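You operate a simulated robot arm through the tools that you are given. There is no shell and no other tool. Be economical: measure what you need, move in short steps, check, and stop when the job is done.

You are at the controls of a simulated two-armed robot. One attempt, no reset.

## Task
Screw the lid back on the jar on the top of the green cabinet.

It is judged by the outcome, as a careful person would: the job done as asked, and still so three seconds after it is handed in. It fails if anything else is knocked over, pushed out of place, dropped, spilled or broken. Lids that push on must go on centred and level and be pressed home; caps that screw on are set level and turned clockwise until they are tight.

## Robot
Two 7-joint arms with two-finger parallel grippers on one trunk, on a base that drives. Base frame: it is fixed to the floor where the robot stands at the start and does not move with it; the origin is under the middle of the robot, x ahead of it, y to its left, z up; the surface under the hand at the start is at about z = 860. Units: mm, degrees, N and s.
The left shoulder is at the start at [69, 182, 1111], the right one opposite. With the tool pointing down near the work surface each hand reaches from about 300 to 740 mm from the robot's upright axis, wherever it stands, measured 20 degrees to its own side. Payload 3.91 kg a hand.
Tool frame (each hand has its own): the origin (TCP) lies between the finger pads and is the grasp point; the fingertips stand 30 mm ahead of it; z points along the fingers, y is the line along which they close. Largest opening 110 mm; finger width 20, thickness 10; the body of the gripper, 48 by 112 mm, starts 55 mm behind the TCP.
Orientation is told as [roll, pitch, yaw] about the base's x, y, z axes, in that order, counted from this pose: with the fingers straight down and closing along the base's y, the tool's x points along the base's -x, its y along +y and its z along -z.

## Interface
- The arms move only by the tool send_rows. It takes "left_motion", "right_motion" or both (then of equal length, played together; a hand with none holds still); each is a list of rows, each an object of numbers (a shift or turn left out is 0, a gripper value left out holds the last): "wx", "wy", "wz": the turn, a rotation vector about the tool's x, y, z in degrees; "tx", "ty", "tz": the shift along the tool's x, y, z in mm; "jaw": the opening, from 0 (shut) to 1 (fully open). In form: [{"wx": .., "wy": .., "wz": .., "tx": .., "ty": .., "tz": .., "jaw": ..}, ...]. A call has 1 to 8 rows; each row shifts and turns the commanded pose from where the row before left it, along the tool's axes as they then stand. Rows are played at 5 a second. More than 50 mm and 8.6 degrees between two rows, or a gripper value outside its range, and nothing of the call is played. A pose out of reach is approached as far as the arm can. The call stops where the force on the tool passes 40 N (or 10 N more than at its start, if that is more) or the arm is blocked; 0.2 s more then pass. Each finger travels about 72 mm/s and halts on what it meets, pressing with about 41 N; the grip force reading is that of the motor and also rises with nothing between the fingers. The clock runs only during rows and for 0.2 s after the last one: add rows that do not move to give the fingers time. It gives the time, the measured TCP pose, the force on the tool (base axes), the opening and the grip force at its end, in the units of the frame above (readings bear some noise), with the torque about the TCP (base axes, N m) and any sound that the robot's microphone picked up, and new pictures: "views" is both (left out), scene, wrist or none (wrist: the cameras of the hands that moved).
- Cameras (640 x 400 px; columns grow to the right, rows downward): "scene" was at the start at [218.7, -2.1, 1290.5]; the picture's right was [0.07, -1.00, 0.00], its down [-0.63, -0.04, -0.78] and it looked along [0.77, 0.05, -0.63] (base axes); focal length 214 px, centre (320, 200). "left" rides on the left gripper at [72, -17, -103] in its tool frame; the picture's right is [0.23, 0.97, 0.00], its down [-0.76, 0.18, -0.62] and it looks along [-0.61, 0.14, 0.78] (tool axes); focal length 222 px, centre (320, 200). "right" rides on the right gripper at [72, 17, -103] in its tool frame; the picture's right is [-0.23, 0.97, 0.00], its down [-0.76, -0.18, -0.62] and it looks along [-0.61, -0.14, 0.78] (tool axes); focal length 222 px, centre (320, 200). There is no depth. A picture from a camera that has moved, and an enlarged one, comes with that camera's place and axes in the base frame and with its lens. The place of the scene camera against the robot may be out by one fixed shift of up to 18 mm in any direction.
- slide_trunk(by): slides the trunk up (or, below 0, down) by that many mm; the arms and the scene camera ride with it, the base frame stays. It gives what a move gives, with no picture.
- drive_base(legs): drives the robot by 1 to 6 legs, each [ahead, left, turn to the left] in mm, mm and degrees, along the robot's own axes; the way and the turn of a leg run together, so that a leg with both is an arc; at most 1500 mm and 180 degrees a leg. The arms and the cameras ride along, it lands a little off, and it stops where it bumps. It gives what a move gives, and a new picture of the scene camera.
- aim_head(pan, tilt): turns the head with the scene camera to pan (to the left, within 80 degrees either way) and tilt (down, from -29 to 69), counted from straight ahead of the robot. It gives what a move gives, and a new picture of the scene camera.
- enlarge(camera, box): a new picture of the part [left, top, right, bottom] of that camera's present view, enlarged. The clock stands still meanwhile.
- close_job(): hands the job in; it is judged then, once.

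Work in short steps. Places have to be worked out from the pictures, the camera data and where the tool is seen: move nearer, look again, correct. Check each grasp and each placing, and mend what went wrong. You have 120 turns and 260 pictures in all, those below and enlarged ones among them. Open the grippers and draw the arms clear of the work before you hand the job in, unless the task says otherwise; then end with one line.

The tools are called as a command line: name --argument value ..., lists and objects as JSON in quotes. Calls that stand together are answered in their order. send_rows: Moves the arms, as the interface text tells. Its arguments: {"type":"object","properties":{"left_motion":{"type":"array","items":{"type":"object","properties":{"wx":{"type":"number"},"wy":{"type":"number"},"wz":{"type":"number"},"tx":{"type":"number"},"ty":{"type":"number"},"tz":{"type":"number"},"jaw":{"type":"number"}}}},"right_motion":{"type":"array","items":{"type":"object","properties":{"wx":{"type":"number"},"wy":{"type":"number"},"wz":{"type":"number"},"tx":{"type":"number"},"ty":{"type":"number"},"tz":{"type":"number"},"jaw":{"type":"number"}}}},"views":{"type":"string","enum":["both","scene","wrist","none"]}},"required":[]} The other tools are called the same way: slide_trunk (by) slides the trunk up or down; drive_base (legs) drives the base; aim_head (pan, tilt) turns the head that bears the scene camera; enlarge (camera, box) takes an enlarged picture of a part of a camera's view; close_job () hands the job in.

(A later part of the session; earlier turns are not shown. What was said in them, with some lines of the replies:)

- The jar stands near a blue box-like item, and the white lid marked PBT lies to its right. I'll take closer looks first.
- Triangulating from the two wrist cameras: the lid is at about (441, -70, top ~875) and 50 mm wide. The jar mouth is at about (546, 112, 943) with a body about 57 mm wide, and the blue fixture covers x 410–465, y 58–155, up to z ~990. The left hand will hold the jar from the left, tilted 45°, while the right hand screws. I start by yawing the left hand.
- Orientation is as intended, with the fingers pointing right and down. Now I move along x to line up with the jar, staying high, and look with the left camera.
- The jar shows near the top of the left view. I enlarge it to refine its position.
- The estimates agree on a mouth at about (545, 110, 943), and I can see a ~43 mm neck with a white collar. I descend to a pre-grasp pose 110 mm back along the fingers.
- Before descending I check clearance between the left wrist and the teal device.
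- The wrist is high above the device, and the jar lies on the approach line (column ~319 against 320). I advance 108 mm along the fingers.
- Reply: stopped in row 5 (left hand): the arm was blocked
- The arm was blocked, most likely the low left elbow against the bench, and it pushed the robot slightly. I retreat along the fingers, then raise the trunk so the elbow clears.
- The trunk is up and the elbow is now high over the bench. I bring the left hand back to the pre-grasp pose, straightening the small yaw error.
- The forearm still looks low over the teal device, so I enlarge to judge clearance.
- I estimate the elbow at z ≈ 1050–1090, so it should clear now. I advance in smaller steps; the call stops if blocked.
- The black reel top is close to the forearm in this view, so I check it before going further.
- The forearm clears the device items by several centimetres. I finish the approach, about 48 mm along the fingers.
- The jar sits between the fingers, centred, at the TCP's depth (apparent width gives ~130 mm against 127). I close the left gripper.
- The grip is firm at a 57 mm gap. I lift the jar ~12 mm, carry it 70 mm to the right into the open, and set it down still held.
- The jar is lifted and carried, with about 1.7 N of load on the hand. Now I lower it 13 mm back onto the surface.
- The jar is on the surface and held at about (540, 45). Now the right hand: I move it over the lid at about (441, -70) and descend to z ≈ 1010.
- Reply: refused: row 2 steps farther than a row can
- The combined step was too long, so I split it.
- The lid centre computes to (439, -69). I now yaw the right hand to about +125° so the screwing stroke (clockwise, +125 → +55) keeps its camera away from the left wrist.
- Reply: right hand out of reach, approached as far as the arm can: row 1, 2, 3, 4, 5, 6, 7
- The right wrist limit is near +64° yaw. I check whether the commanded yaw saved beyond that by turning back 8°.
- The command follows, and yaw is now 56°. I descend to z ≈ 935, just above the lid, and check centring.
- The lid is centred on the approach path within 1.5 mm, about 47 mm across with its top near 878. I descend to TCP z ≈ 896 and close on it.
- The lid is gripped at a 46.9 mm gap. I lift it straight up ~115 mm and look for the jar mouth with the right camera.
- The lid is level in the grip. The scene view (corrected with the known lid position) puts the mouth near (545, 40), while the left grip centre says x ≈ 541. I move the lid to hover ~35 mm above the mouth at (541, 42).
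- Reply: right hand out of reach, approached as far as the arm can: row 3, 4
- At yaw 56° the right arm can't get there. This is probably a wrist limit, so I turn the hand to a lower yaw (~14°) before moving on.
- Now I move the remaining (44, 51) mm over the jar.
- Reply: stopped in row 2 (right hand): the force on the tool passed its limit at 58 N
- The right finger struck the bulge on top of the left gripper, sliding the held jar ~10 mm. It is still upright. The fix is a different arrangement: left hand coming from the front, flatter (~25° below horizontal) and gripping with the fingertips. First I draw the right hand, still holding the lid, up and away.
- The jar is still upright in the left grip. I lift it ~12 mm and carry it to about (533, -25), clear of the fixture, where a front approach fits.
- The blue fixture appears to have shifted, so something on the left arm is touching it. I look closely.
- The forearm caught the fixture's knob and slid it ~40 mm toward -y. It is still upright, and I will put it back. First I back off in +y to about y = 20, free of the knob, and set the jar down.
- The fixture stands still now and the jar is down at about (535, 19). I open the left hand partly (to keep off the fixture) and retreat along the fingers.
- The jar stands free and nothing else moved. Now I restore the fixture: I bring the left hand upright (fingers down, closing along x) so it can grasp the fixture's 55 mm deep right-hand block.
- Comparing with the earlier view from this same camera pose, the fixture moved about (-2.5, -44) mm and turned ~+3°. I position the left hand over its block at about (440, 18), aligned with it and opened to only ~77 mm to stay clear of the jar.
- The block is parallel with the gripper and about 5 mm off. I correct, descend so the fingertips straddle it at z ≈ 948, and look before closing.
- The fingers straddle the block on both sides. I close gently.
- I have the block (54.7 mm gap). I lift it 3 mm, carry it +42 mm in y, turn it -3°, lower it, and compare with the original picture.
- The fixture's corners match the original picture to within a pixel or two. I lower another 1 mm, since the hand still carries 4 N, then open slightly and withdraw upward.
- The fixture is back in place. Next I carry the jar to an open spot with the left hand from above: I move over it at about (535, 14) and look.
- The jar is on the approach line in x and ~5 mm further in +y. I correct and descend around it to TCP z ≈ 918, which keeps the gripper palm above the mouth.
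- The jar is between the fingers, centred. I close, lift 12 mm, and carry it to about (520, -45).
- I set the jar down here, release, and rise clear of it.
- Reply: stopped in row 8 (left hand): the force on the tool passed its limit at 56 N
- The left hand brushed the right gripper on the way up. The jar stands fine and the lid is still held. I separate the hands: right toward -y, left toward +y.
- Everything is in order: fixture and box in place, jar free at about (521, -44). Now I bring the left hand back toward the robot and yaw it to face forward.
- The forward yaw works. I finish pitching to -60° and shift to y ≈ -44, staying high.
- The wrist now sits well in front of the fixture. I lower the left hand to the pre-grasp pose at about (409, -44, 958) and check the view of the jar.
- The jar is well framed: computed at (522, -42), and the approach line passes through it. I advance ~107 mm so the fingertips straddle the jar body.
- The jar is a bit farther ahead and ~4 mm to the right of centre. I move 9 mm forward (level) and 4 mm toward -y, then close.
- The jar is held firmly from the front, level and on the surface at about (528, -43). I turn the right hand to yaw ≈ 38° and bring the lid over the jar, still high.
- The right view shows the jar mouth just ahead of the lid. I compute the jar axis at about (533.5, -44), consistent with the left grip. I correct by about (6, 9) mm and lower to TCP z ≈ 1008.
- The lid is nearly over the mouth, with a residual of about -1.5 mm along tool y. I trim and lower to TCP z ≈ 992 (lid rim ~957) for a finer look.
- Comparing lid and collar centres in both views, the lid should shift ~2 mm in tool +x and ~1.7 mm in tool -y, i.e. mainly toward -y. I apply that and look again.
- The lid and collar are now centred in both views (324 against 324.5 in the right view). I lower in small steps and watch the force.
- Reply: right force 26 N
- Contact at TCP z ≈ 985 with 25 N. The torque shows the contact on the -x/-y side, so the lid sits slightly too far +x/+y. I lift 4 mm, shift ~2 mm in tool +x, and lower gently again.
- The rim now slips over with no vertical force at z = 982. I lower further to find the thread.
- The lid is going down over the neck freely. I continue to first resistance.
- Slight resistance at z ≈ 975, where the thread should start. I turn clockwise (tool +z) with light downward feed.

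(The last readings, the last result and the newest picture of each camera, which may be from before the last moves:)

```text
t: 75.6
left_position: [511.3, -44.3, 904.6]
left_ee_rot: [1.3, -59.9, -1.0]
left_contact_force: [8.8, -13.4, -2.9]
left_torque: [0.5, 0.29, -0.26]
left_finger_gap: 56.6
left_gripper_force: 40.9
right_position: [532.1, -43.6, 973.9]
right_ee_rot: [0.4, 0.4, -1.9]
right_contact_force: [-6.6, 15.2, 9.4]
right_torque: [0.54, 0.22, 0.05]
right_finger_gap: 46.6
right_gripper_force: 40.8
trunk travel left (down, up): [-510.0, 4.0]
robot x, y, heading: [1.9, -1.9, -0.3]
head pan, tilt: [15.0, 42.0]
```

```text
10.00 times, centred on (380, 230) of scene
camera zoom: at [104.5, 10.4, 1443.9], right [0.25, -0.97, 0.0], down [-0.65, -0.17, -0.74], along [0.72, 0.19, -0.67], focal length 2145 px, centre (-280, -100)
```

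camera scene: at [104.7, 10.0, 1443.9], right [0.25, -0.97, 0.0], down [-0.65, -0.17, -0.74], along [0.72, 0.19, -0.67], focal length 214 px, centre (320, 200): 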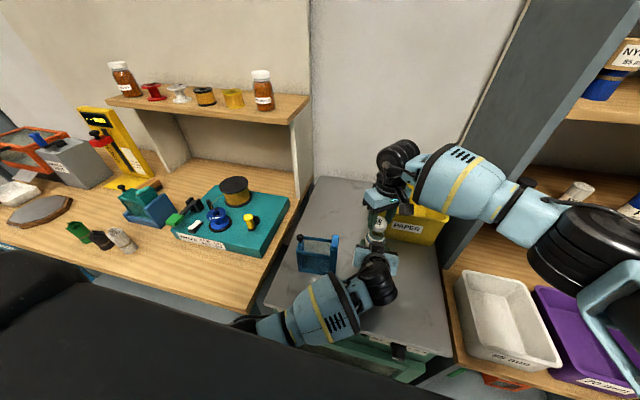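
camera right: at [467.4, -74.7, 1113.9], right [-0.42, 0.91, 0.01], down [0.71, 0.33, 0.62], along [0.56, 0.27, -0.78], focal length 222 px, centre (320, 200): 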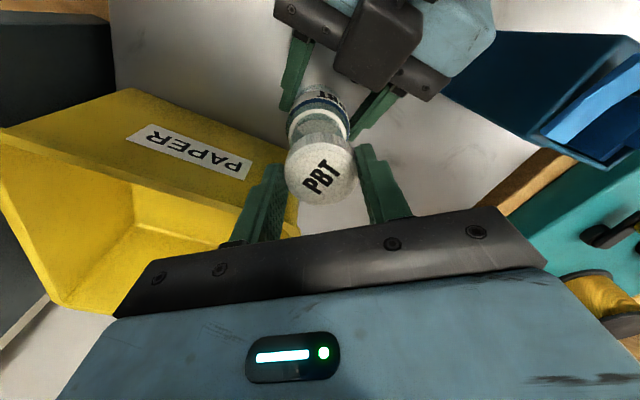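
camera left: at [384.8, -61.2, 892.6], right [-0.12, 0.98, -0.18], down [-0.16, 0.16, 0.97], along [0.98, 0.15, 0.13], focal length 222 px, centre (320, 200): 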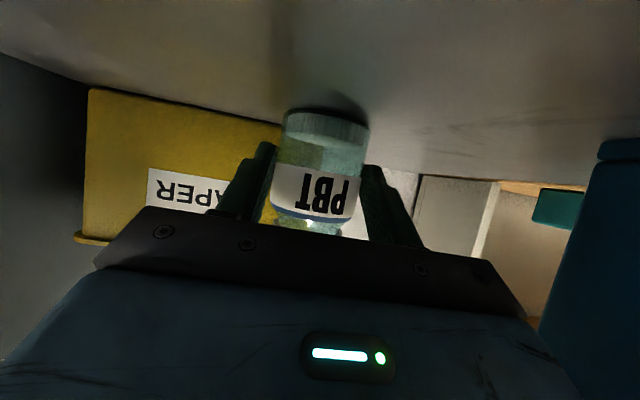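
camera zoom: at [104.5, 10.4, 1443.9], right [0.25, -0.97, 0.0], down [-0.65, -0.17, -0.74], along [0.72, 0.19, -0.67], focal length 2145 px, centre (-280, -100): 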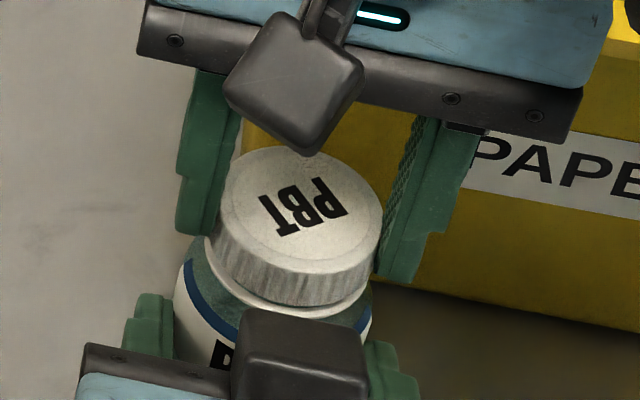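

The lid turns with the hand. The sideways force comes from the lid sitting ~2.5 mm off my rotation axis. I correct by (tool +0.6, +1.6) and compensate 0.35 mm per row while continuing the turn.

send_rows --right_motion '[{"tx": 0.5, "ty": 1.6}, {"wz": 8, "ty": 0.35, "tz": 0.2}, {"wz": 8, "ty": 0.35, "tz": 0.2}, {"wz": 8, "ty": 0.35, "tz": 0.2}, {"wz": 8, "ty": 0.35, "tz": 0.2}, {"wz": 6, "ty": 0.3, "tz": 0.2}, {}]' --views "none"

enlarge --camera "scene" --box '[350, 210, 410, 250]'

```text
t: 77.2
left_position: [510.5, -43.7, 904.4]
left_ee_rot: [1.4, -59.9, -0.9]
left_contact_force: [6.6, -20.9, -7.4]
left_torque: [0.34, 0.15, -0.46]
left_finger_gap: 56.7
left_gripper_force: 40.8
right_position: [532.5, -42.0, 971.8]
right_ee_rot: [0.1, 0.6, -40.0]
right_contact_force: [-3.5, 20.3, 18.5]
right_torque: [0.77, 0.09, -0.01]
right_finger_gap: 46.4
right_gripper_force: 41.3
trunk travel left (down, up): [-510.0, 4.0]
robot x, y, heading: [-3.7, -5.9, -0.7]
head pan, tilt: [15.0, 42.0]
```

```text
10.00 times, centred on (380, 230) of scene
camera zoom: at [104.2, 10.0, 1444.0], right [0.25, -0.97, 0.0], down [-0.65, -0.17, -0.74], along [0.72, 0.19, -0.67], focal length 2145 px, centre (-280, -100)
```

zoom: 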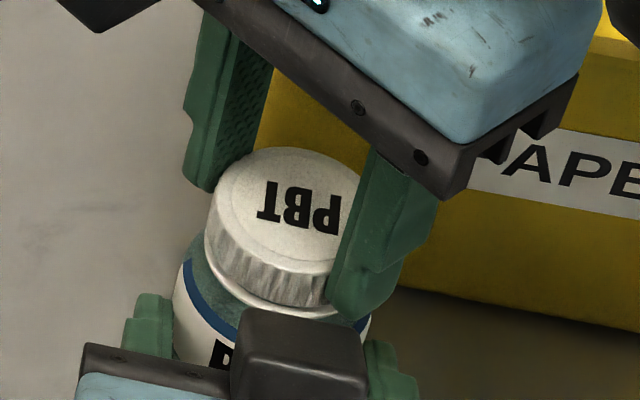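

About 78° turned; z fell to 971.8. I relax, open the right fingers slightly, and re-centre the hand on the lid before winding back.

send_rows --right_motion '[{"tx": 1, "ty": 1.2, "tz": -0.8}, {"jaw": 0.5}, {"jaw": 0.6}, {}, {"tx": -3.3, "ty": -0.5}, {}]' --views "wrist"

enlarge --camera "scene" --box '[350, 210, 410, 250]'

```text
t: 78.6
left_position: [511.3, -42.7, 904.2]
left_ee_rot: [1.3, -60.1, -0.8]
left_contact_force: [1.5, 1.8, 3.0]
left_torque: [-0.03, -0.06, 0.04]
left_finger_gap: 56.7
left_gripper_force: 40.6
right_position: [534.7, -44.8, 972.3]
right_ee_rot: [-0.1, 0.5, -40.0]
right_contact_force: [-0.3, 0.2, 0.4]
right_torque: [0.0, 0.01, 0.0]
right_finger_gap: 66.1
right_gripper_force: 0.1
trunk travel left (down, up): [-510.0, 4.0]
robot x, y, heading: [-8.8, -5.7, -0.4]
head pan, tilt: [15.0, 42.0]
camera right: at [491.5, 15.2, 1077.6], right [0.8, 0.6, 0.0], down [0.47, -0.63, 0.62], along [0.37, -0.5, -0.79], focal length 222 px, centre (320, 200)
```

right: 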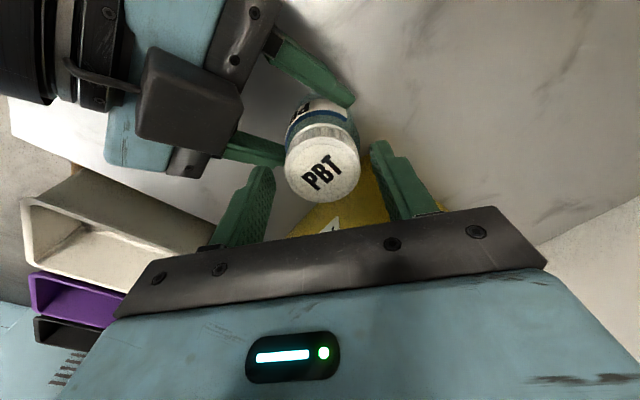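

```text
10.00 times, centred on (380, 230) of scene
camera zoom: at [104.6, 10.2, 1443.9], right [0.25, -0.97, 0.0], down [-0.65, -0.17, -0.74], along [0.72, 0.19, -0.67], focal length 2145 px, centre (-280, -100)
```

zoom: 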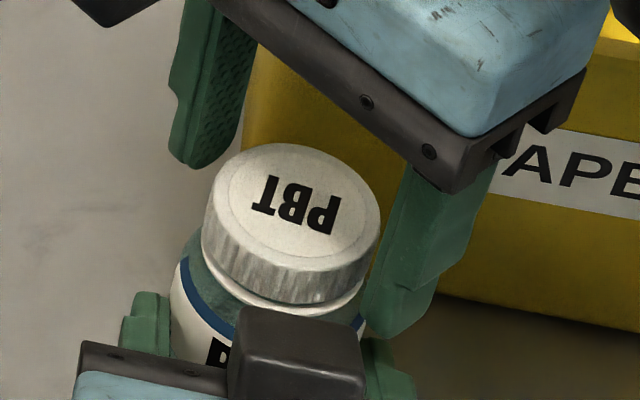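

The lid sits level on the neck, centred under the hand. I wind the open hand back to yaw ≈ +38°.

send_rows --right_motion '[{"wz": -8.5, "ty": 0.8}, {"wz": -8.5}, {"wz": -8.5}, {"wz": -8.5}, {"wz": -8.5}, {"wz": -8.5}, {"wz": -8.5}, {"wz": -8.5}]' --views "none"

send_rows --right_motion '[{"wz": -8.5}, {"tz": 1.5}, {"jaw": 0.5}, {"jaw": 0.42}, {"jaw": 0.36}, {"jaw": 0.3}, {}]' --views "wrist"

enlarge --camera "scene" --box '[350, 210, 410, 250]'

```text
t: 80.4
left_position: [510.8, -42.6, 904.0]
left_ee_rot: [1.4, -59.8, -1.0]
left_contact_force: [0.7, 2.3, 3.0]
left_torque: [-0.04, -0.12, 0.02]
left_finger_gap: 56.5
left_gripper_force: 41.0
right_position: [535.8, -44.4, 972.3]
right_ee_rot: [0.5, 0.3, 28.1]
right_contact_force: [0.0, 0.6, -0.2]
right_torque: [0.01, 0.03, -0.01]
right_finger_gap: 66.2
right_gripper_force: 0.0
trunk travel left (down, up): [-510.0, 4.0]
robot x, y, heading: [-2.4, -1.8, -0.5]
head pan, tilt: [15.0, 42.0]
```

```text
t: 82.0
left_position: [510.5, -43.6, 903.7]
left_ee_rot: [1.4, -59.9, -0.9]
left_contact_force: [-2.6, 2.6, 3.2]
left_torque: [-0.16, -0.22, 0.12]
left_finger_gap: 56.4
left_gripper_force: 40.6
right_position: [535.0, -44.5, 970.7]
right_ee_rot: [0.5, 0.2, 36.5]
right_contact_force: [2.6, -3.3, 0.3]
right_torque: [-0.03, -0.07, -0.04]
right_finger_gap: 46.8
right_gripper_force: 41.0
trunk travel left (down, up): [-510.0, 4.0]
robot x, y, heading: [-0.1, -7.3, -0.6]
head pan, tilt: [15.0, 42.0]
camera right: at [468.3, -74.0, 1075.0], right [-0.4, 0.92, 0.01], down [0.72, 0.31, 0.62], along [0.57, 0.25, -0.79], focal length 222 px, centre (320, 200)
```

right: 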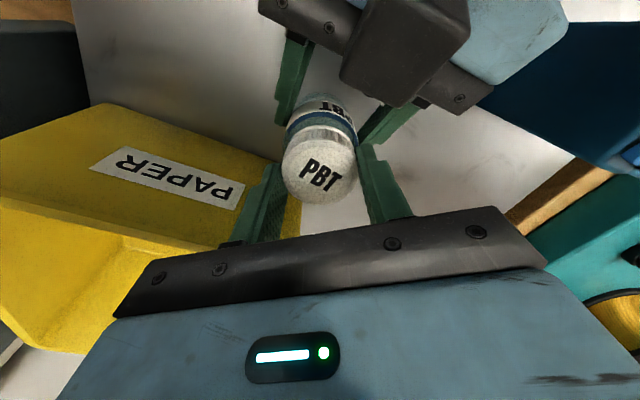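

```text
10.00 times, centred on (380, 230) of scene
camera zoom: at [104.6, 10.1, 1443.9], right [0.25, -0.97, 0.0], down [-0.65, -0.17, -0.74], along [0.72, 0.19, -0.67], focal length 2145 px, centre (-280, -100)
```

zoom: 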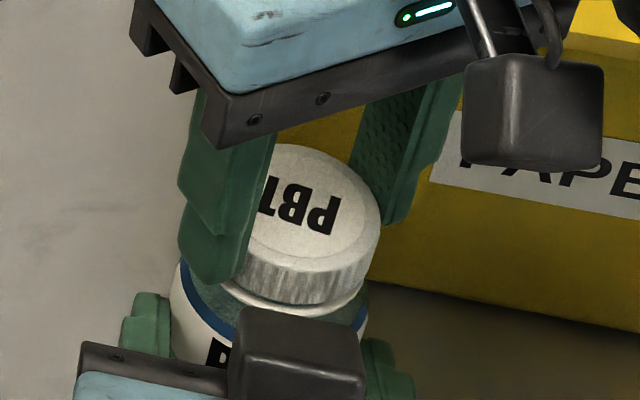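

Re-gripped. Second clockwise stroke, with light feed.

send_rows --right_motion '[{"wz": 8.5, "tz": 0.1}, {"wz": 8.5, "tz": 0.1}, {"wz": 8.5, "tz": 0.1}, {"wz": 8.5, "tz": 0.1}, {"wz": 8.5, "tz": 0.1}, {"wz": 8.5, "tz": 0.1}, {"wz": 8.5, "tz": 0.1}, {"wz": 8.5, "tz": 0.1}]' --views "none"

enlarge --camera "scene" --box '[350, 210, 410, 250]'

```text
t: 83.8
left_position: [511.3, -44.7, 903.2]
left_ee_rot: [1.3, -59.8, -0.9]
left_contact_force: [-7.3, -1.6, 4.6]
left_torque: [-0.53, -0.42, -0.02]
left_finger_gap: 56.5
left_gripper_force: 41.4
right_position: [535.1, -43.1, 969.8]
right_ee_rot: [0.0, 0.5, -31.7]
right_contact_force: [8.8, 2.1, -5.0]
right_torque: [0.61, -0.2, -0.02]
right_finger_gap: 46.8
right_gripper_force: 41.2
trunk travel left (down, up): [-510.0, 4.0]
robot x, y, heading: [1.1, -2.8, -0.4]
head pan, tilt: [15.0, 42.0]
```

```text
10.00 times, centred on (380, 230) of scene
camera zoom: at [104.8, 10.1, 1443.8], right [0.25, -0.97, 0.0], down [-0.65, -0.17, -0.74], along [0.72, 0.19, -0.67], focal length 2145 px, centre (-280, -100)
```

zoom: 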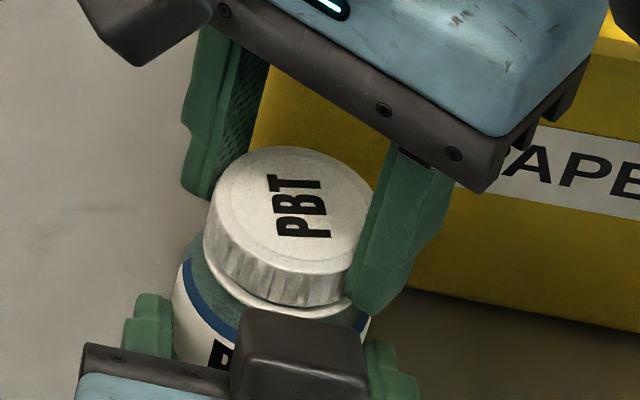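

The thread is engaged: it now pulls the lid down (-5 N), and the lettering has turned. I release, wind back and re-grip for the next stroke.

send_rows --right_motion '[{"jaw": 0.5}, {"jaw": 0.6}, {"wz": -8.5}, {"wz": -8.5}, {"wz": -8.5}, {"wz": -8.5}, {"wz": -8.5}, {"wz": -8.5}]' --views "none"

send_rows --right_motion '[{"wz": -8.5}, {"tz": 1}, {"jaw": 0.5}, {"jaw": 0.42}, {"jaw": 0.36}, {"jaw": 0.3}, {}]' --views "none"

send_rows --right_motion '[{"wz": 8.5, "tz": 0.15}, {"wz": 8.5, "tz": 0.15}, {"wz": 8.5, "tz": 0.15}, {"wz": 8.5, "tz": 0.15}, {"wz": 8.5, "tz": 0.15}, {"wz": 8.5, "tz": 0.15}, {"wz": 8.5, "tz": 0.15}, {"wz": 8.5, "tz": 0.15}]' --views "none"

enlarge --camera "scene" --box '[350, 210, 410, 250]'

```text
t: 85.6
left_position: [511.0, -43.3, 902.9]
left_ee_rot: [1.4, -59.9, -0.8]
left_contact_force: [0.8, 1.2, 1.8]
left_torque: [-0.05, -0.05, 0.01]
left_finger_gap: 56.3
left_gripper_force: 41.5
right_position: [536.0, -45.4, 968.8]
right_ee_rot: [0.4, 0.3, 19.6]
right_contact_force: [-0.3, -0.1, 0.5]
right_torque: [-0.02, -0.01, -0.02]
right_finger_gap: 66.0
right_gripper_force: 0.1
trunk travel left (down, up): [-510.0, 4.0]
robot x, y, heading: [1.5, -5.1, -0.5]
head pan, tilt: [15.0, 42.0]
```

```text
t: 87.2
left_position: [511.7, -43.0, 902.6]
left_ee_rot: [1.4, -59.9, -1.0]
left_contact_force: [1.5, -0.4, 0.9]
left_torque: [-0.04, -0.01, 0.0]
left_finger_gap: 56.8
left_gripper_force: 41.3
right_position: [535.2, -46.1, 969.0]
right_ee_rot: [0.5, 0.3, 27.9]
right_contact_force: [0.1, 0.7, -0.2]
right_torque: [-0.06, -0.02, 0.01]
right_finger_gap: 47.1
right_gripper_force: 41.2
trunk travel left (down, up): [-510.0, 4.0]
robot x, y, heading: [-4.0, -2.3, -0.5]
head pan, tilt: [15.0, 42.0]
```

```text
t: 89.0
left_position: [510.6, -44.7, 904.5]
left_ee_rot: [1.3, -59.9, -1.1]
left_contact_force: [-2.5, -7.8, 0.3]
left_torque: [-0.26, -0.18, -0.66]
left_finger_gap: 55.6
left_gripper_force: 41.1
right_position: [534.9, -45.8, 967.9]
right_ee_rot: [0.1, 0.4, -40.2]
right_contact_force: [2.6, 8.8, -0.4]
right_torque: [0.7, -0.01, 0.5]
right_finger_gap: 46.8
right_gripper_force: 40.4
trunk travel left (down, up): [-510.0, 4.0]
robot x, y, heading: [-0.9, -3.0, -0.5]
head pan, tilt: [15.0, 42.0]
```

```text
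10.00 times, centred on (380, 230) of scene
camera zoom: at [104.8, 9.9, 1443.8], right [0.25, -0.97, 0.0], down [-0.65, -0.17, -0.74], along [0.72, 0.19, -0.67], focal length 2145 px, centre (-280, -100)
```

zoom: 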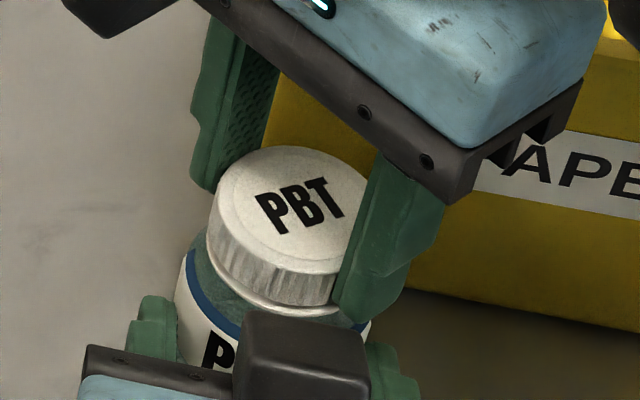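

A resisting torque of ~0.5 N·m appeared and the jar seems to have slipped slightly in the left grip: the lid looks seated. I check the gap at the collar.

enlarge --camera "right" --box '[260, 80, 400, 180]'

enlarge --camera "left" --box '[220, 90, 420, 240]'

```text
4.00 times, centred on (330, 130) of right
camera zoom: at [492.3, 14.6, 1073.1], right [0.8, 0.6, 0.0], down [0.47, -0.63, 0.62], along [0.37, -0.49, -0.79], focal length 888 px, centre (280, 480)
```

zoom: 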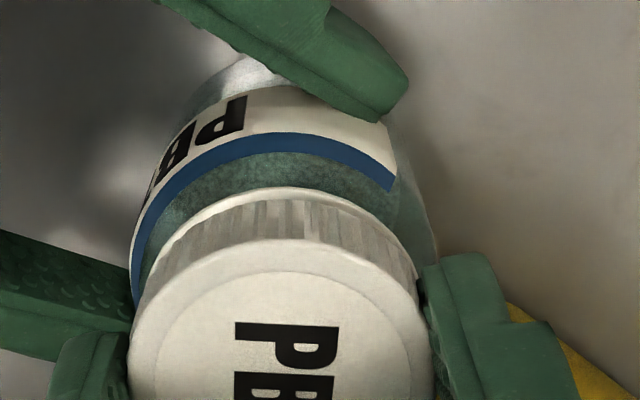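

```text
2.67 times, centred on (320, 165) of left
camera zoom: at [383.7, -62.3, 892.7], right [-0.12, 0.98, -0.19], down [-0.16, 0.17, 0.97], along [0.98, 0.14, 0.13], focal length 592 px, centre (320, 293)
```

zoom: 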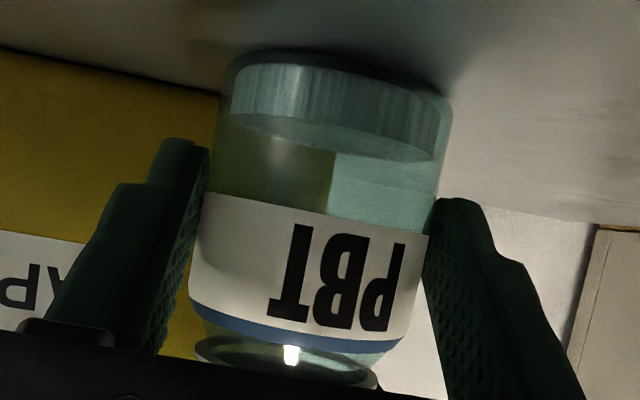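

The lid is down against the collar. For certainty I re-grip and give one more short clockwise turn, watching torque and whether only the jar slips.

send_rows --right_motion '[{"jaw": 0.5}, {"jaw": 0.6}, {"wz": -8.5}, {"wz": -8.5}, {"wz": -8.5}, {"wz": -8.5}, {"wz": -8.5}, {"wz": -8.5}]' --views "none"

send_rows --right_motion '[{"tz": 0.5}, {"jaw": 0.5}, {"jaw": 0.42}, {"jaw": 0.36}, {"jaw": 0.3}, {}]' --views "none"

enlarge --camera "scene" --box '[350, 210, 410, 250]'

send_rows --right_motion '[{"wz": 6}, {"wz": 6}, {"wz": 6}, {"wz": 6}]' --views "none"

enlarge --camera "scene" --box '[350, 210, 410, 250]'

enlarge --camera "left" --box '[220, 90, 420, 240]'

```text
t: 90.8
left_position: [510.8, -44.2, 903.3]
left_ee_rot: [1.3, -60.0, -0.9]
left_contact_force: [0.5, 1.8, 1.0]
left_torque: [-0.02, -0.03, 0.04]
left_finger_gap: 55.5
left_gripper_force: 40.6
right_position: [535.3, -42.9, 968.5]
right_ee_rot: [0.4, 0.4, 11.2]
right_contact_force: [1.0, 0.2, 0.9]
right_torque: [-0.03, -0.02, -0.01]
right_finger_gap: 65.9
right_gripper_force: 0.1
trunk travel left (down, up): [-510.0, 4.0]
robot x, y, heading: [-1.3, -3.9, -0.3]
head pan, tilt: [15.0, 42.0]
```

```text
t: 92.2
left_position: [511.1, -42.7, 902.7]
left_ee_rot: [1.3, -59.9, -0.9]
left_contact_force: [-0.2, -2.5, 0.5]
left_torque: [0.05, -0.01, 0.0]
left_finger_gap: 55.7
left_gripper_force: 40.8
right_position: [535.4, -44.2, 967.6]
right_ee_rot: [0.4, 0.4, 11.1]
right_contact_force: [-0.8, 2.6, 0.7]
right_torque: [0.06, 0.01, 0.01]
right_finger_gap: 47.3
right_gripper_force: 41.2
trunk travel left (down, up): [-510.0, 4.0]
robot x, y, heading: [-1.2, -2.3, -0.5]
head pan, tilt: [15.0, 42.0]
```

```text
10.00 times, centred on (380, 230) of scene
camera zoom: at [104.7, 10.1, 1443.9], right [0.25, -0.97, 0.0], down [-0.65, -0.17, -0.74], along [0.72, 0.19, -0.67], focal length 2145 px, centre (-280, -100)
```

zoom: 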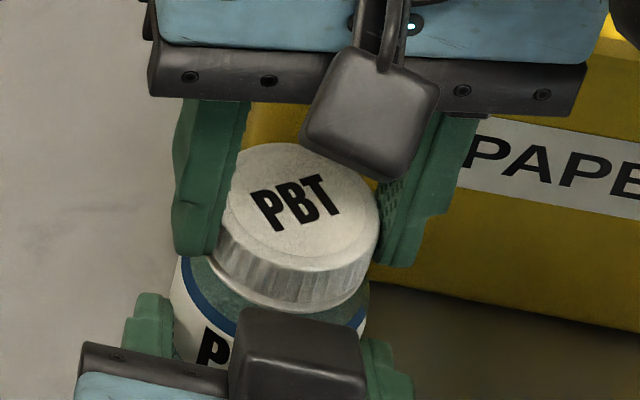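

```text
t: 93.2
left_position: [511.4, -44.1, 904.1]
left_ee_rot: [1.4, -59.9, -1.0]
left_contact_force: [3.5, -5.9, 0.1]
left_torque: [0.11, 0.12, -1.31]
left_finger_gap: 54.9
left_gripper_force: 40.6
right_position: [534.4, -44.6, 968.1]
right_ee_rot: [0.3, 0.6, -12.9]
right_contact_force: [-4.0, 5.3, -0.5]
right_torque: [0.17, 0.13, 1.21]
right_finger_gap: 46.7
right_gripper_force: 41.0
trunk travel left (down, up): [-510.0, 4.0]
robot x, y, heading: [0.1, -5.6, -0.4]
head pan, tilt: [15.0, 42.0]
```

```text
10.00 times, centred on (380, 230) of scene
camera zoom: at [104.8, 10.0, 1443.8], right [0.25, -0.97, 0.0], down [-0.65, -0.17, -0.74], along [0.72, 0.19, -0.67], focal length 2145 px, centre (-280, -100)
```

zoom: 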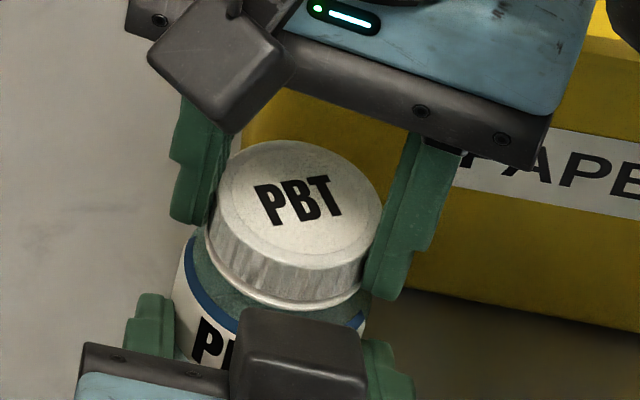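

```text
2.67 times, centred on (320, 165) of left
camera zoom: at [384.6, -61.4, 892.6], right [-0.12, 0.98, -0.18], down [-0.16, 0.17, 0.97], along [0.98, 0.14, 0.14], focal length 592 px, centre (320, 293)
```

zoom: 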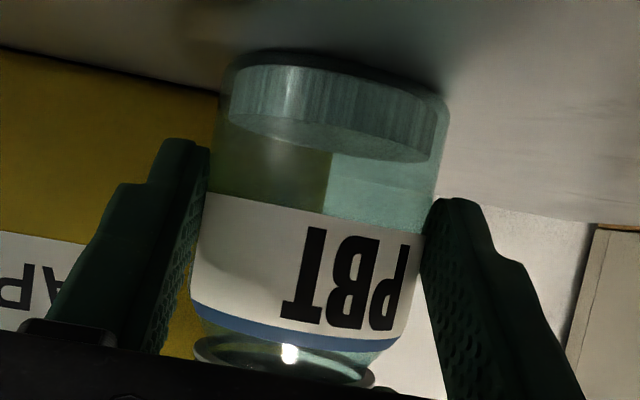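

Torque rose to 1.2 N·m with the fingers and jar slipping while the lid no longer advances: it is tight. I open the right hand and lift it clear.

send_rows --right_motion '[{"jaw": 0.55}, {"jaw": 0.8}, {"jaw": 0.9}, {"tz": -30}, {"tz": -40}, {"tz": -40}, {"ty": -40}, {"ty": -45}]' --views "scene"

send_rows --left_motion '[{"jaw": 0.6}, {"jaw": 0.72}, {}, {"tz": -25}, {"tz": -30}, {"tz": -35}, {"tz": -35}, {}]' --views "both"

enlarge --camera "scene" --box '[280, 170, 440, 300]'

```text
t: 95.0
left_position: [509.7, -44.6, 904.1]
left_ee_rot: [1.5, -59.9, -1.0]
left_contact_force: [-1.0, -1.8, 0.5]
left_torque: [-0.1, -0.01, -0.03]
left_finger_gap: 55.1
left_gripper_force: 41.0
right_position: [514.3, -126.9, 1077.4]
right_ee_rot: [0.2, 0.5, -13.0]
right_contact_force: [0.1, 0.0, -0.2]
right_torque: [0.06, -0.01, 0.0]
right_finger_gap: 99.0
right_gripper_force: 0.1
trunk travel left (down, up): [-510.0, 4.0]
robot x, y, heading: [-1.1, -1.8, -0.5]
head pan, tilt: [15.0, 42.0]
camera scene: at [104.4, 8.7, 1443.9], right [0.25, -0.97, 0.0], down [-0.65, -0.17, -0.74], along [0.72, 0.19, -0.67], focal length 214 px, centre (320, 200)
```

scene: 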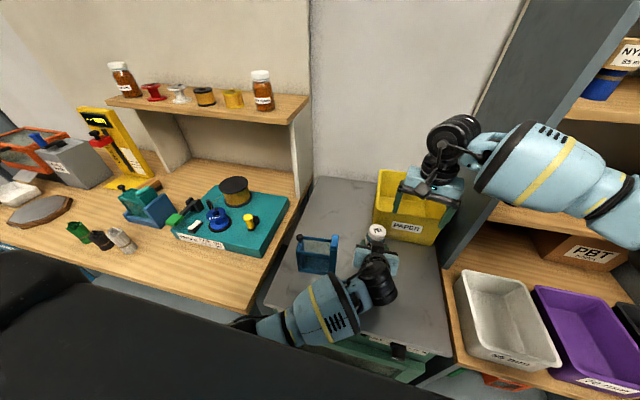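

```text
t: 96.5
left_position: [473.1, -10.4, 1018.0]
left_ee_rot: [17.1, -70.4, -13.7]
left_contact_force: [0.4, -0.4, 0.1]
left_torque: [-0.01, -0.03, -0.04]
left_finger_gap: 79.2
left_gripper_force: 0.1
right_position: [515.8, -125.5, 1078.6]
right_ee_rot: [0.3, 0.5, -12.9]
right_contact_force: [-0.9, -0.2, 0.2]
right_torque: [0.01, 0.0, -0.01]
right_finger_gap: 99.1
right_gripper_force: 0.1
trunk travel left (down, up): [-510.0, 4.0]
robot x, y, heading: [-0.7, -4.6, -0.8]
head pan, tilt: [15.0, 42.0]
stopped in row 7 (left hand): the arm was blocked; the commanded pose is now the measured one
camera scene: at [104.4, 10.1, 1443.9], right [0.25, -0.97, 0.0], down [-0.65, -0.17, -0.74], along [0.72, 0.19, -0.67], focal length 214 px, centre (320, 200)
camera left: at [352.0, -29.4, 982.1], right [-0.12, 0.99, -0.12], down [-0.35, 0.07, 0.93], along [0.93, 0.15, 0.34], focal length 222 px, centre (320, 200)
```

scene: 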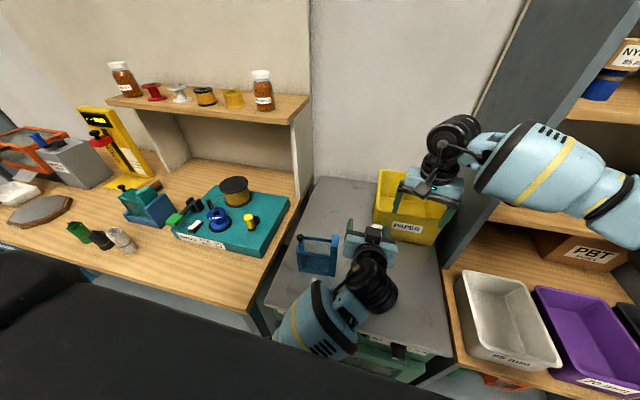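
left: 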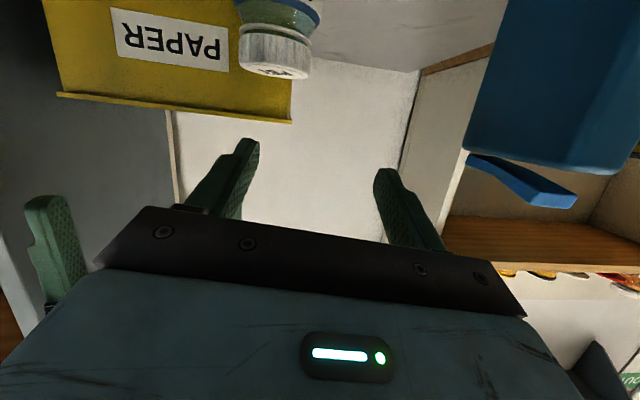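

```text
3.08 times, centred on (360, 235) of scene
camera zoom: at [104.4, 10.1, 1443.9], right [0.25, -0.97, 0.0], down [-0.65, -0.17, -0.74], along [0.72, 0.19, -0.67], focal length 660 px, centre (197, 92)
```

zoom: 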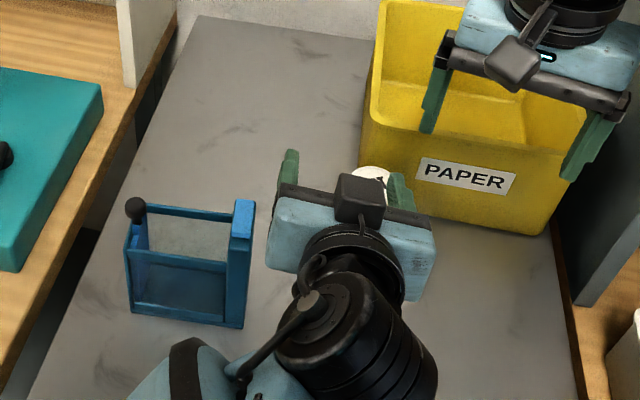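

The jar stands capped, and the fixture and box are in place. The left retreat was blocked by its own arm posture, but the hand is already above and clear of the jar. I move the right hand farther away, then raise the left.

send_rows --right_motion '[{"ty": -40}, {"ty": -40}, {"tx": 20, "ty": -20}, {}, {}, {}, {}]' --left_motion '[{}, {}, {"tx": -30, "tz": -8}, {"tx": -35, "tz": -8}, {"tx": -35, "tz": -8}, {"tx": -30}, {}]' --views "both"

enlarge --camera "scene" --box '[280, 170, 440, 300]'

```text
t: 97.6
left_position: [492.1, 36.4, 1049.6]
left_ee_rot: [41.4, -66.3, -33.5]
left_contact_force: [0.1, 0.3, 0.3]
left_torque: [-0.03, 0.01, -0.01]
left_finger_gap: 79.4
left_gripper_force: 0.1
right_position: [472.0, -216.9, 1076.4]
right_ee_rot: [0.2, 0.5, -13.0]
right_contact_force: [-0.3, -0.6, 0.1]
right_torque: [-0.01, -0.02, -0.01]
right_finger_gap: 99.2
right_gripper_force: 0.0
trunk travel left (down, up): [-510.0, 4.0]
robot x, y, heading: [2.5, 0.3, -0.3]
head pan, tilt: [15.0, 42.0]
stopped in row 5 (left hand): the arm was blocked; the commanded pose is now the measured one
camera scene: at [105.4, 10.2, 1443.8], right [0.25, -0.97, 0.0], down [-0.65, -0.17, -0.74], along [0.72, 0.19, -0.67], focal length 214 px, centre (320, 200)
camera right: at [406.7, -184.1, 1181.6], right [0.44, 0.9, 0.0], down [0.71, -0.35, 0.62], along [0.55, -0.27, -0.79], focal length 222 px, centre (320, 200)
camera left: at [371.0, 18.5, 1011.1], right [-0.16, 0.99, 0.05], down [-0.35, -0.1, 0.93], along [0.92, 0.13, 0.36], focal length 222 px, centre (320, 200)
```

scene: 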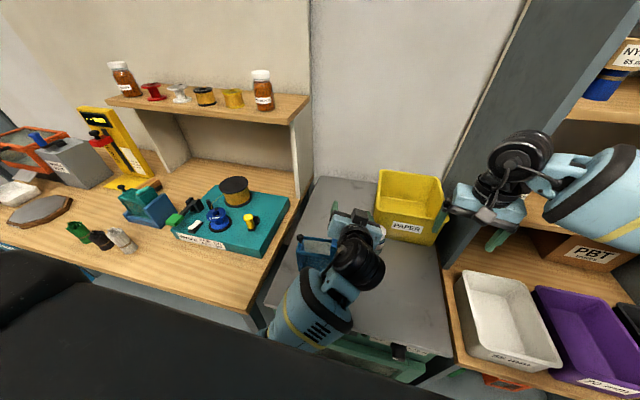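
right: 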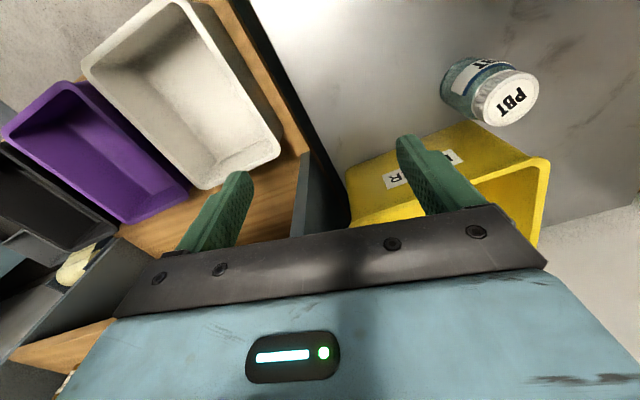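
left: 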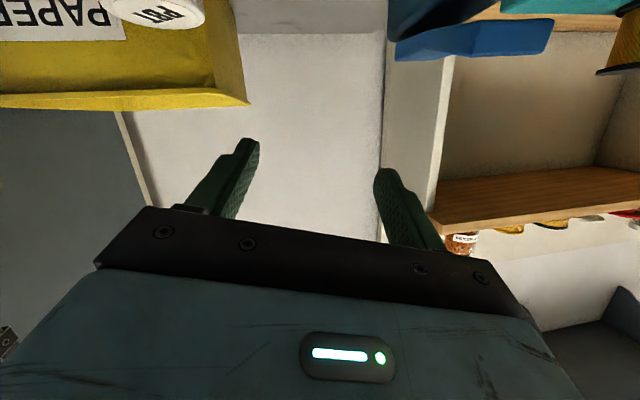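

```text
3.08 times, centred on (360, 235) of scene
camera zoom: at [105.4, 10.2, 1443.8], right [0.25, -0.97, 0.0], down [-0.65, -0.17, -0.74], along [0.72, 0.19, -0.67], focal length 660 px, centre (197, 92)
```

zoom: 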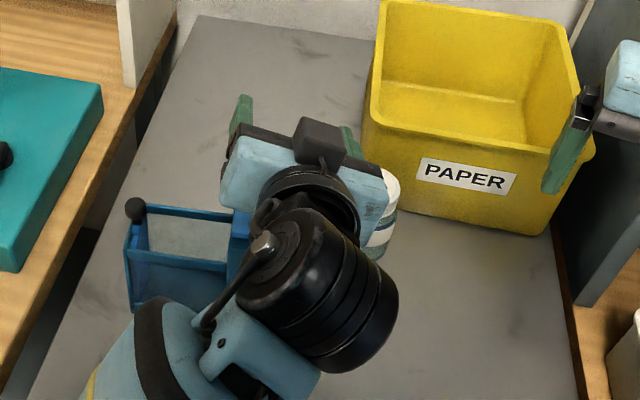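

The capped jar stands upright in the right view. The left arm is tucked against a limit, so instead of pulling back I pitch the hand down (which frees the elbow) while rising slightly.

send_rows --left_motion '[{"wy": 8.4, "tx": -8}, {"wy": 8.4, "tx": -10}, {"wy": 8.4, "tx": -10, "tz": -5}, {"wy": 8.4, "tx": -10, "tz": -5}]' --views "both"

```text
t: 98.2
left_position: [509.0, 102.3, 1032.3]
left_ee_rot: [41.9, -49.5, -24.7]
left_contact_force: [-0.1, -0.4, 0.3]
left_torque: [0.02, 0.01, 0.02]
left_finger_gap: 79.0
left_gripper_force: 0.1
right_position: [471.8, -216.5, 1077.4]
right_ee_rot: [0.3, 0.4, -12.9]
right_contact_force: [-0.3, 0.2, -0.3]
right_torque: [-0.01, 0.0, -0.02]
right_finger_gap: 98.6
right_gripper_force: 0.0
trunk travel left (down, up): [-510.0, 4.0]
robot x, y, heading: [-1.1, -2.2, -0.4]
head pan, tilt: [15.0, 42.0]
stopped in row 3 (left hand): the arm was blocked; the commanded pose is now the measured one
camera scene: at [105.1, 10.1, 1443.8], right [0.25, -0.97, 0.0], down [-0.65, -0.17, -0.74], along [0.72, 0.19, -0.67], focal length 214 px, centre (320, 200)
camera left: at [386.8, 69.0, 1019.0], right [-0.28, 0.93, 0.25], down [-0.07, -0.28, 0.96], along [0.96, 0.25, 0.15], focal length 222 px, centre (320, 200)
```

scene: 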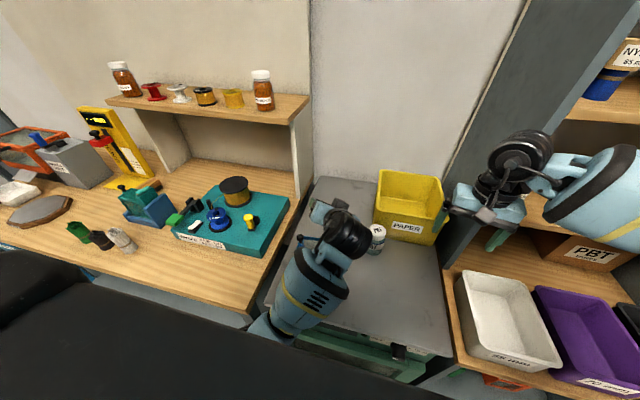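
left: 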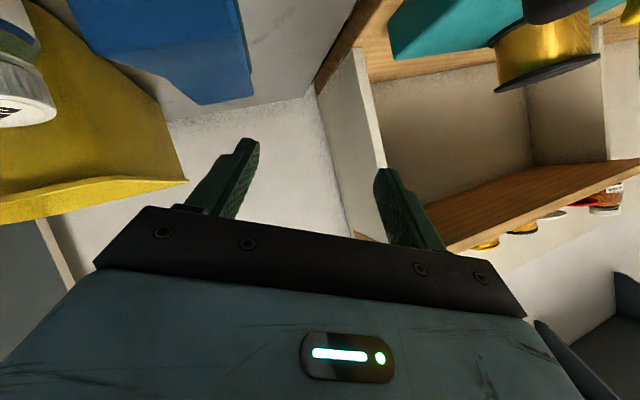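

The left hand is being swung toward +y, probably because its elbow is caught at the bench edge. I look carefully before any further motion.

enlarge --camera "scene" --box '[220, 180, 420, 360]'

aim_head --pan 30 --tilt 60

```text
2.22 times, centred on (320, 270) of scene
camera zoom: at [105.1, 10.1, 1443.8], right [0.25, -0.97, 0.0], down [-0.65, -0.17, -0.74], along [0.72, 0.19, -0.67], focal length 477 px, centre (320, 44)
```

zoom: 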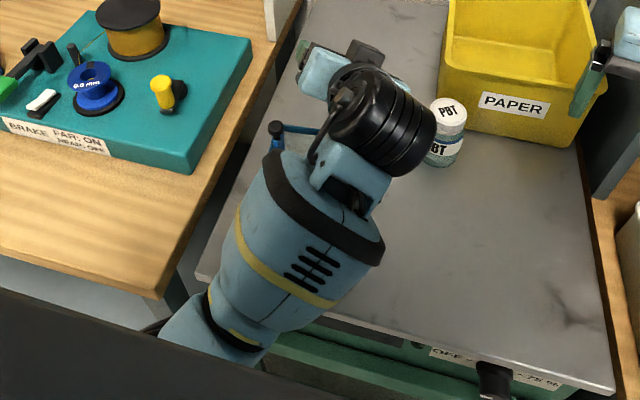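

```text
t: 99.0
left_position: [510.1, 102.9, 1030.8]
left_ee_rot: [42.1, -49.5, -24.9]
left_contact_force: [-0.7, -0.4, -0.8]
left_torque: [-0.01, -0.01, 0.01]
left_finger_gap: 79.2
left_gripper_force: 0.0
right_position: [472.1, -216.3, 1076.4]
right_ee_rot: [0.2, 0.5, -12.9]
right_contact_force: [0.2, -0.7, 0.4]
right_torque: [0.02, -0.04, 0.01]
right_finger_gap: 98.9
right_gripper_force: 0.1
trunk travel left (down, up): [-510.0, 4.0]
robot x, y, heading: [-2.4, -0.2, -0.5]
head pan, tilt: [30.0, 60.0]
camera scene: at [81.9, 22.0, 1420.1], right [0.49, -0.87, 0.0], down [-0.75, -0.43, -0.5], along [0.44, 0.25, -0.87], focal length 214 px, centre (320, 200)
```

scene: 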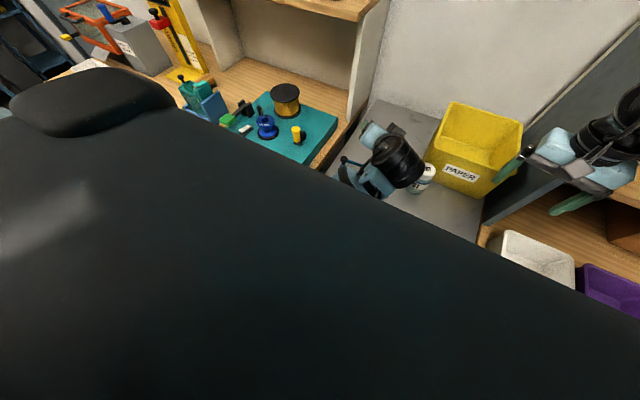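

The capped jar is upright and untouched, and the fixture is still in place (knob at the same image position). The left elbow is tucked below the bench edge, so I'll free it by moving the base away. First I retract and raise the right hand so nothing on that side is at risk, and look right.

send_rows --right_motion '[{"tz": -30}, {"tz": -40}, {"tx": 35}, {"tx": 35}, {"tx": 35}, {}]' --views "none"

aim_head --pan -20 --tilt 42

```text
t: 100.5
left_position: [508.3, 103.9, 1031.0]
left_ee_rot: [42.0, -49.5, -24.7]
left_contact_force: [-0.4, 0.0, -0.4]
left_torque: [-0.01, -0.02, 0.03]
left_finger_gap: 79.4
left_gripper_force: 0.0
right_position: [370.3, -191.5, 1146.4]
right_ee_rot: [0.2, 0.5, -13.0]
right_contact_force: [1.0, -0.6, 0.3]
right_torque: [0.0, 0.0, -0.01]
right_finger_gap: 98.8
right_gripper_force: 0.0
trunk travel left (down, up): [-510.0, 4.0]
robot x, y, heading: [0.6, -2.3, -0.4]
head pan, tilt: [30.0, 60.0]
```

```text
t: 101.6
left_position: [509.6, 102.6, 1031.3]
left_ee_rot: [42.0, -49.5, -24.8]
left_contact_force: [0.1, -0.5, 0.1]
left_torque: [0.0, -0.02, 0.0]
left_finger_gap: 79.3
left_gripper_force: 0.1
right_position: [369.5, -192.0, 1148.5]
right_ee_rot: [0.2, 0.5, -12.9]
right_contact_force: [0.8, -0.8, -0.3]
right_torque: [0.0, 0.0, 0.01]
right_finger_gap: 99.0
right_gripper_force: 0.1
trunk travel left (down, up): [-510.0, 4.0]
robot x, y, heading: [-0.3, -3.3, -0.5]
head pan, tilt: [-20.0, 42.0]
camera scene: at [102.2, -39.9, 1443.8], right [-0.35, -0.94, 0.0], down [-0.63, 0.23, -0.74], along [0.7, -0.26, -0.67], focal length 214 px, centre (320, 200)
```

scene: 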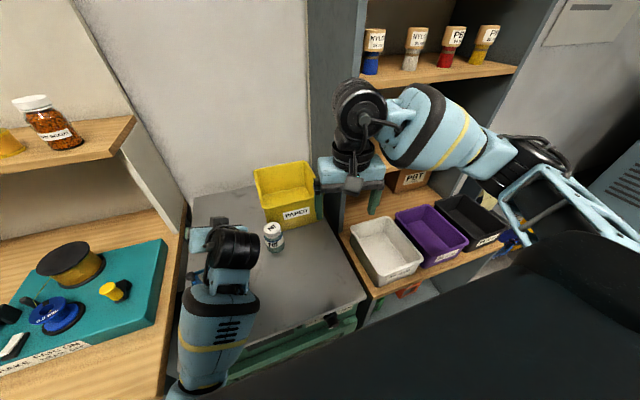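

The right arm has free room. I drive the base diagonally back-right by (-40, -100) so the left elbow leaves the bench edge and the left hand moves away from above the fixture.

drive_base --legs '[[-40, -100, 0]]'

```text
t: 103.2
left_position: [468.7, 5.8, 1030.5]
left_ee_rot: [41.9, -49.5, -24.8]
left_contact_force: [0.5, -0.5, -0.7]
left_torque: [-0.03, 0.03, -0.04]
left_finger_gap: 79.1
left_gripper_force: 0.1
right_position: [329.0, -290.2, 1147.7]
right_ee_rot: [0.2, 0.3, -12.8]
right_contact_force: [0.5, 0.4, -0.2]
right_torque: [0.01, 0.01, 0.0]
right_finger_gap: 99.0
right_gripper_force: 0.1
trunk travel left (down, up): [-510.0, 4.0]
robot x, y, heading: [-39.7, -97.4, -0.6]
head pan, tilt: [-20.0, 42.0]
camera scene: at [61.1, -138.6, 1443.9], right [-0.35, -0.94, 0.0], down [-0.63, 0.23, -0.74], along [0.7, -0.26, -0.67], focal length 214 px, centre (320, 200)
```

scene: 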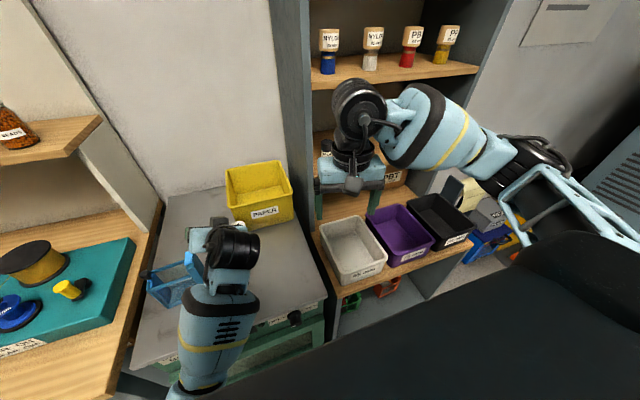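

That went cleanly. Now I drive straight back 200 mm to bring both arms clear of the cabinet.

drive_base --legs '[[-220, 0, 0]]'

aim_head --pan 10 --tilt 36

```text
t: 104.8
left_position: [247.3, 6.2, 1031.9]
left_ee_rot: [42.0, -49.5, -24.7]
left_contact_force: [0.0, 0.8, -0.5]
left_torque: [-0.03, -0.01, -0.02]
left_finger_gap: 79.5
left_gripper_force: 0.0
right_position: [108.8, -288.5, 1147.3]
right_ee_rot: [0.2, 0.5, -12.8]
right_contact_force: [-0.3, -0.2, -0.5]
right_torque: [-0.02, -0.04, 0.0]
right_finger_gap: 98.9
right_gripper_force: 0.0
trunk travel left (down, up): [-510.0, 4.0]
robot x, y, heading: [-260.0, -98.9, -0.4]
head pan, tilt: [-20.0, 42.0]
camera scene: at [-159.2, -137.1, 1443.8], right [-0.35, -0.94, 0.0], down [-0.63, 0.23, -0.74], along [0.7, -0.26, -0.67], focal length 214 px, centre (320, 200)
```

scene: 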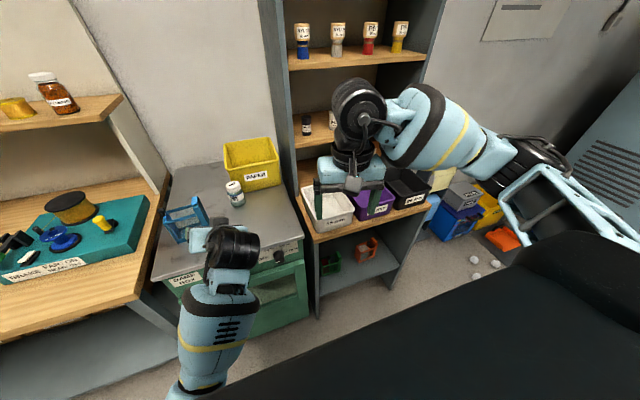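

```text
t: 105.8
left_position: [248.8, 6.0, 1031.7]
left_ee_rot: [42.0, -49.4, -24.8]
left_contact_force: [-0.7, -0.5, 0.7]
left_torque: [-0.02, -0.01, -0.02]
left_finger_gap: 79.3
left_gripper_force: 0.1
right_position: [108.6, -289.9, 1147.4]
right_ee_rot: [0.2, 0.6, -12.9]
right_contact_force: [-0.6, -0.2, -0.6]
right_torque: [0.02, -0.01, 0.0]
right_finger_gap: 99.2
right_gripper_force: 0.0
trunk travel left (down, up): [-510.0, 4.0]
robot x, y, heading: [-262.5, -98.1, -0.6]
head pan, tilt: [10.0, 36.0]
camera scene: at [-151.1, -93.4, 1452.8], right [0.17, -0.99, 0.0], down [-0.58, -0.1, -0.81], along [0.8, 0.13, -0.59], focal length 214 px, centre (320, 200)
```

scene: 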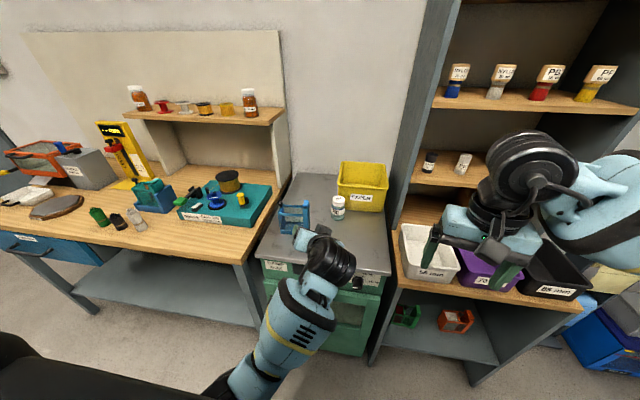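

Both arms are clear of the work. I do a final inspection of the jar and its surroundings.

enlarge --camera "scene" --box '[260, 150, 400, 240]'

enlarge --camera "scene" --box '[315, 180, 365, 225]'

```text
4.44 times, centred on (330, 195) of scene
camera zoom: at [-151.1, -93.4, 1452.8], right [0.17, -0.99, 0.0], down [-0.58, -0.1, -0.81], along [0.8, 0.13, -0.59], focal length 953 px, centre (276, 222)
```

zoom: 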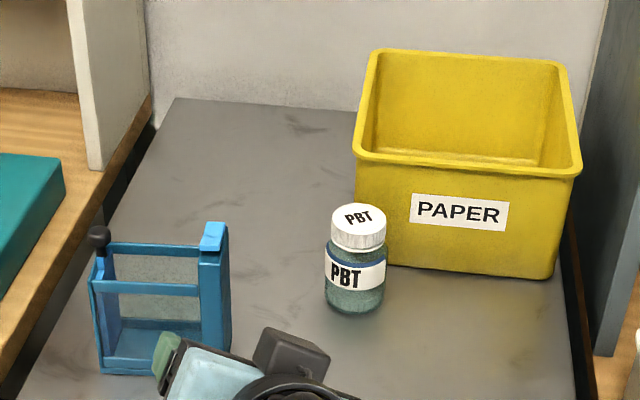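

```text
8.89 times, centred on (340, 202) of scene
camera zoom: at [-151.1, -93.4, 1452.8], right [0.17, -0.99, 0.0], down [-0.58, -0.1, -0.81], along [0.8, 0.13, -0.59], focal length 1906 px, centre (142, 178)
```

zoom: 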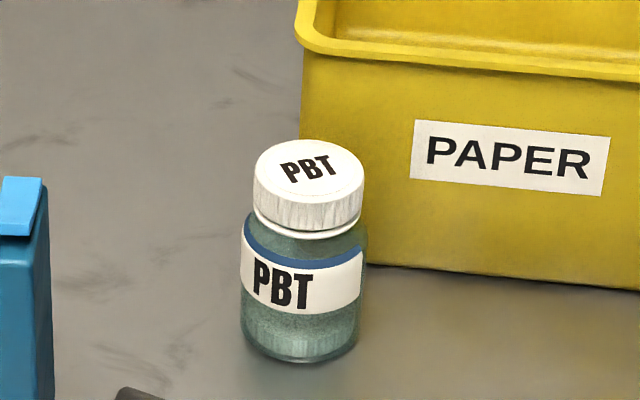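

The lid is level and tight on the upright jar. The fixture and box are in place, and both hands are open and clear. I hand the job in.

close_job

```text
The job is handed in.
```

The lid is screwed tight and level on the jar, which stands upright on the green cabinet about 155 mm right of where it started. My arm knocked the blue fixture about 44 mm out of place along the way, and I put it back, with its corners lining up within a pixel or two of the earlier picture.
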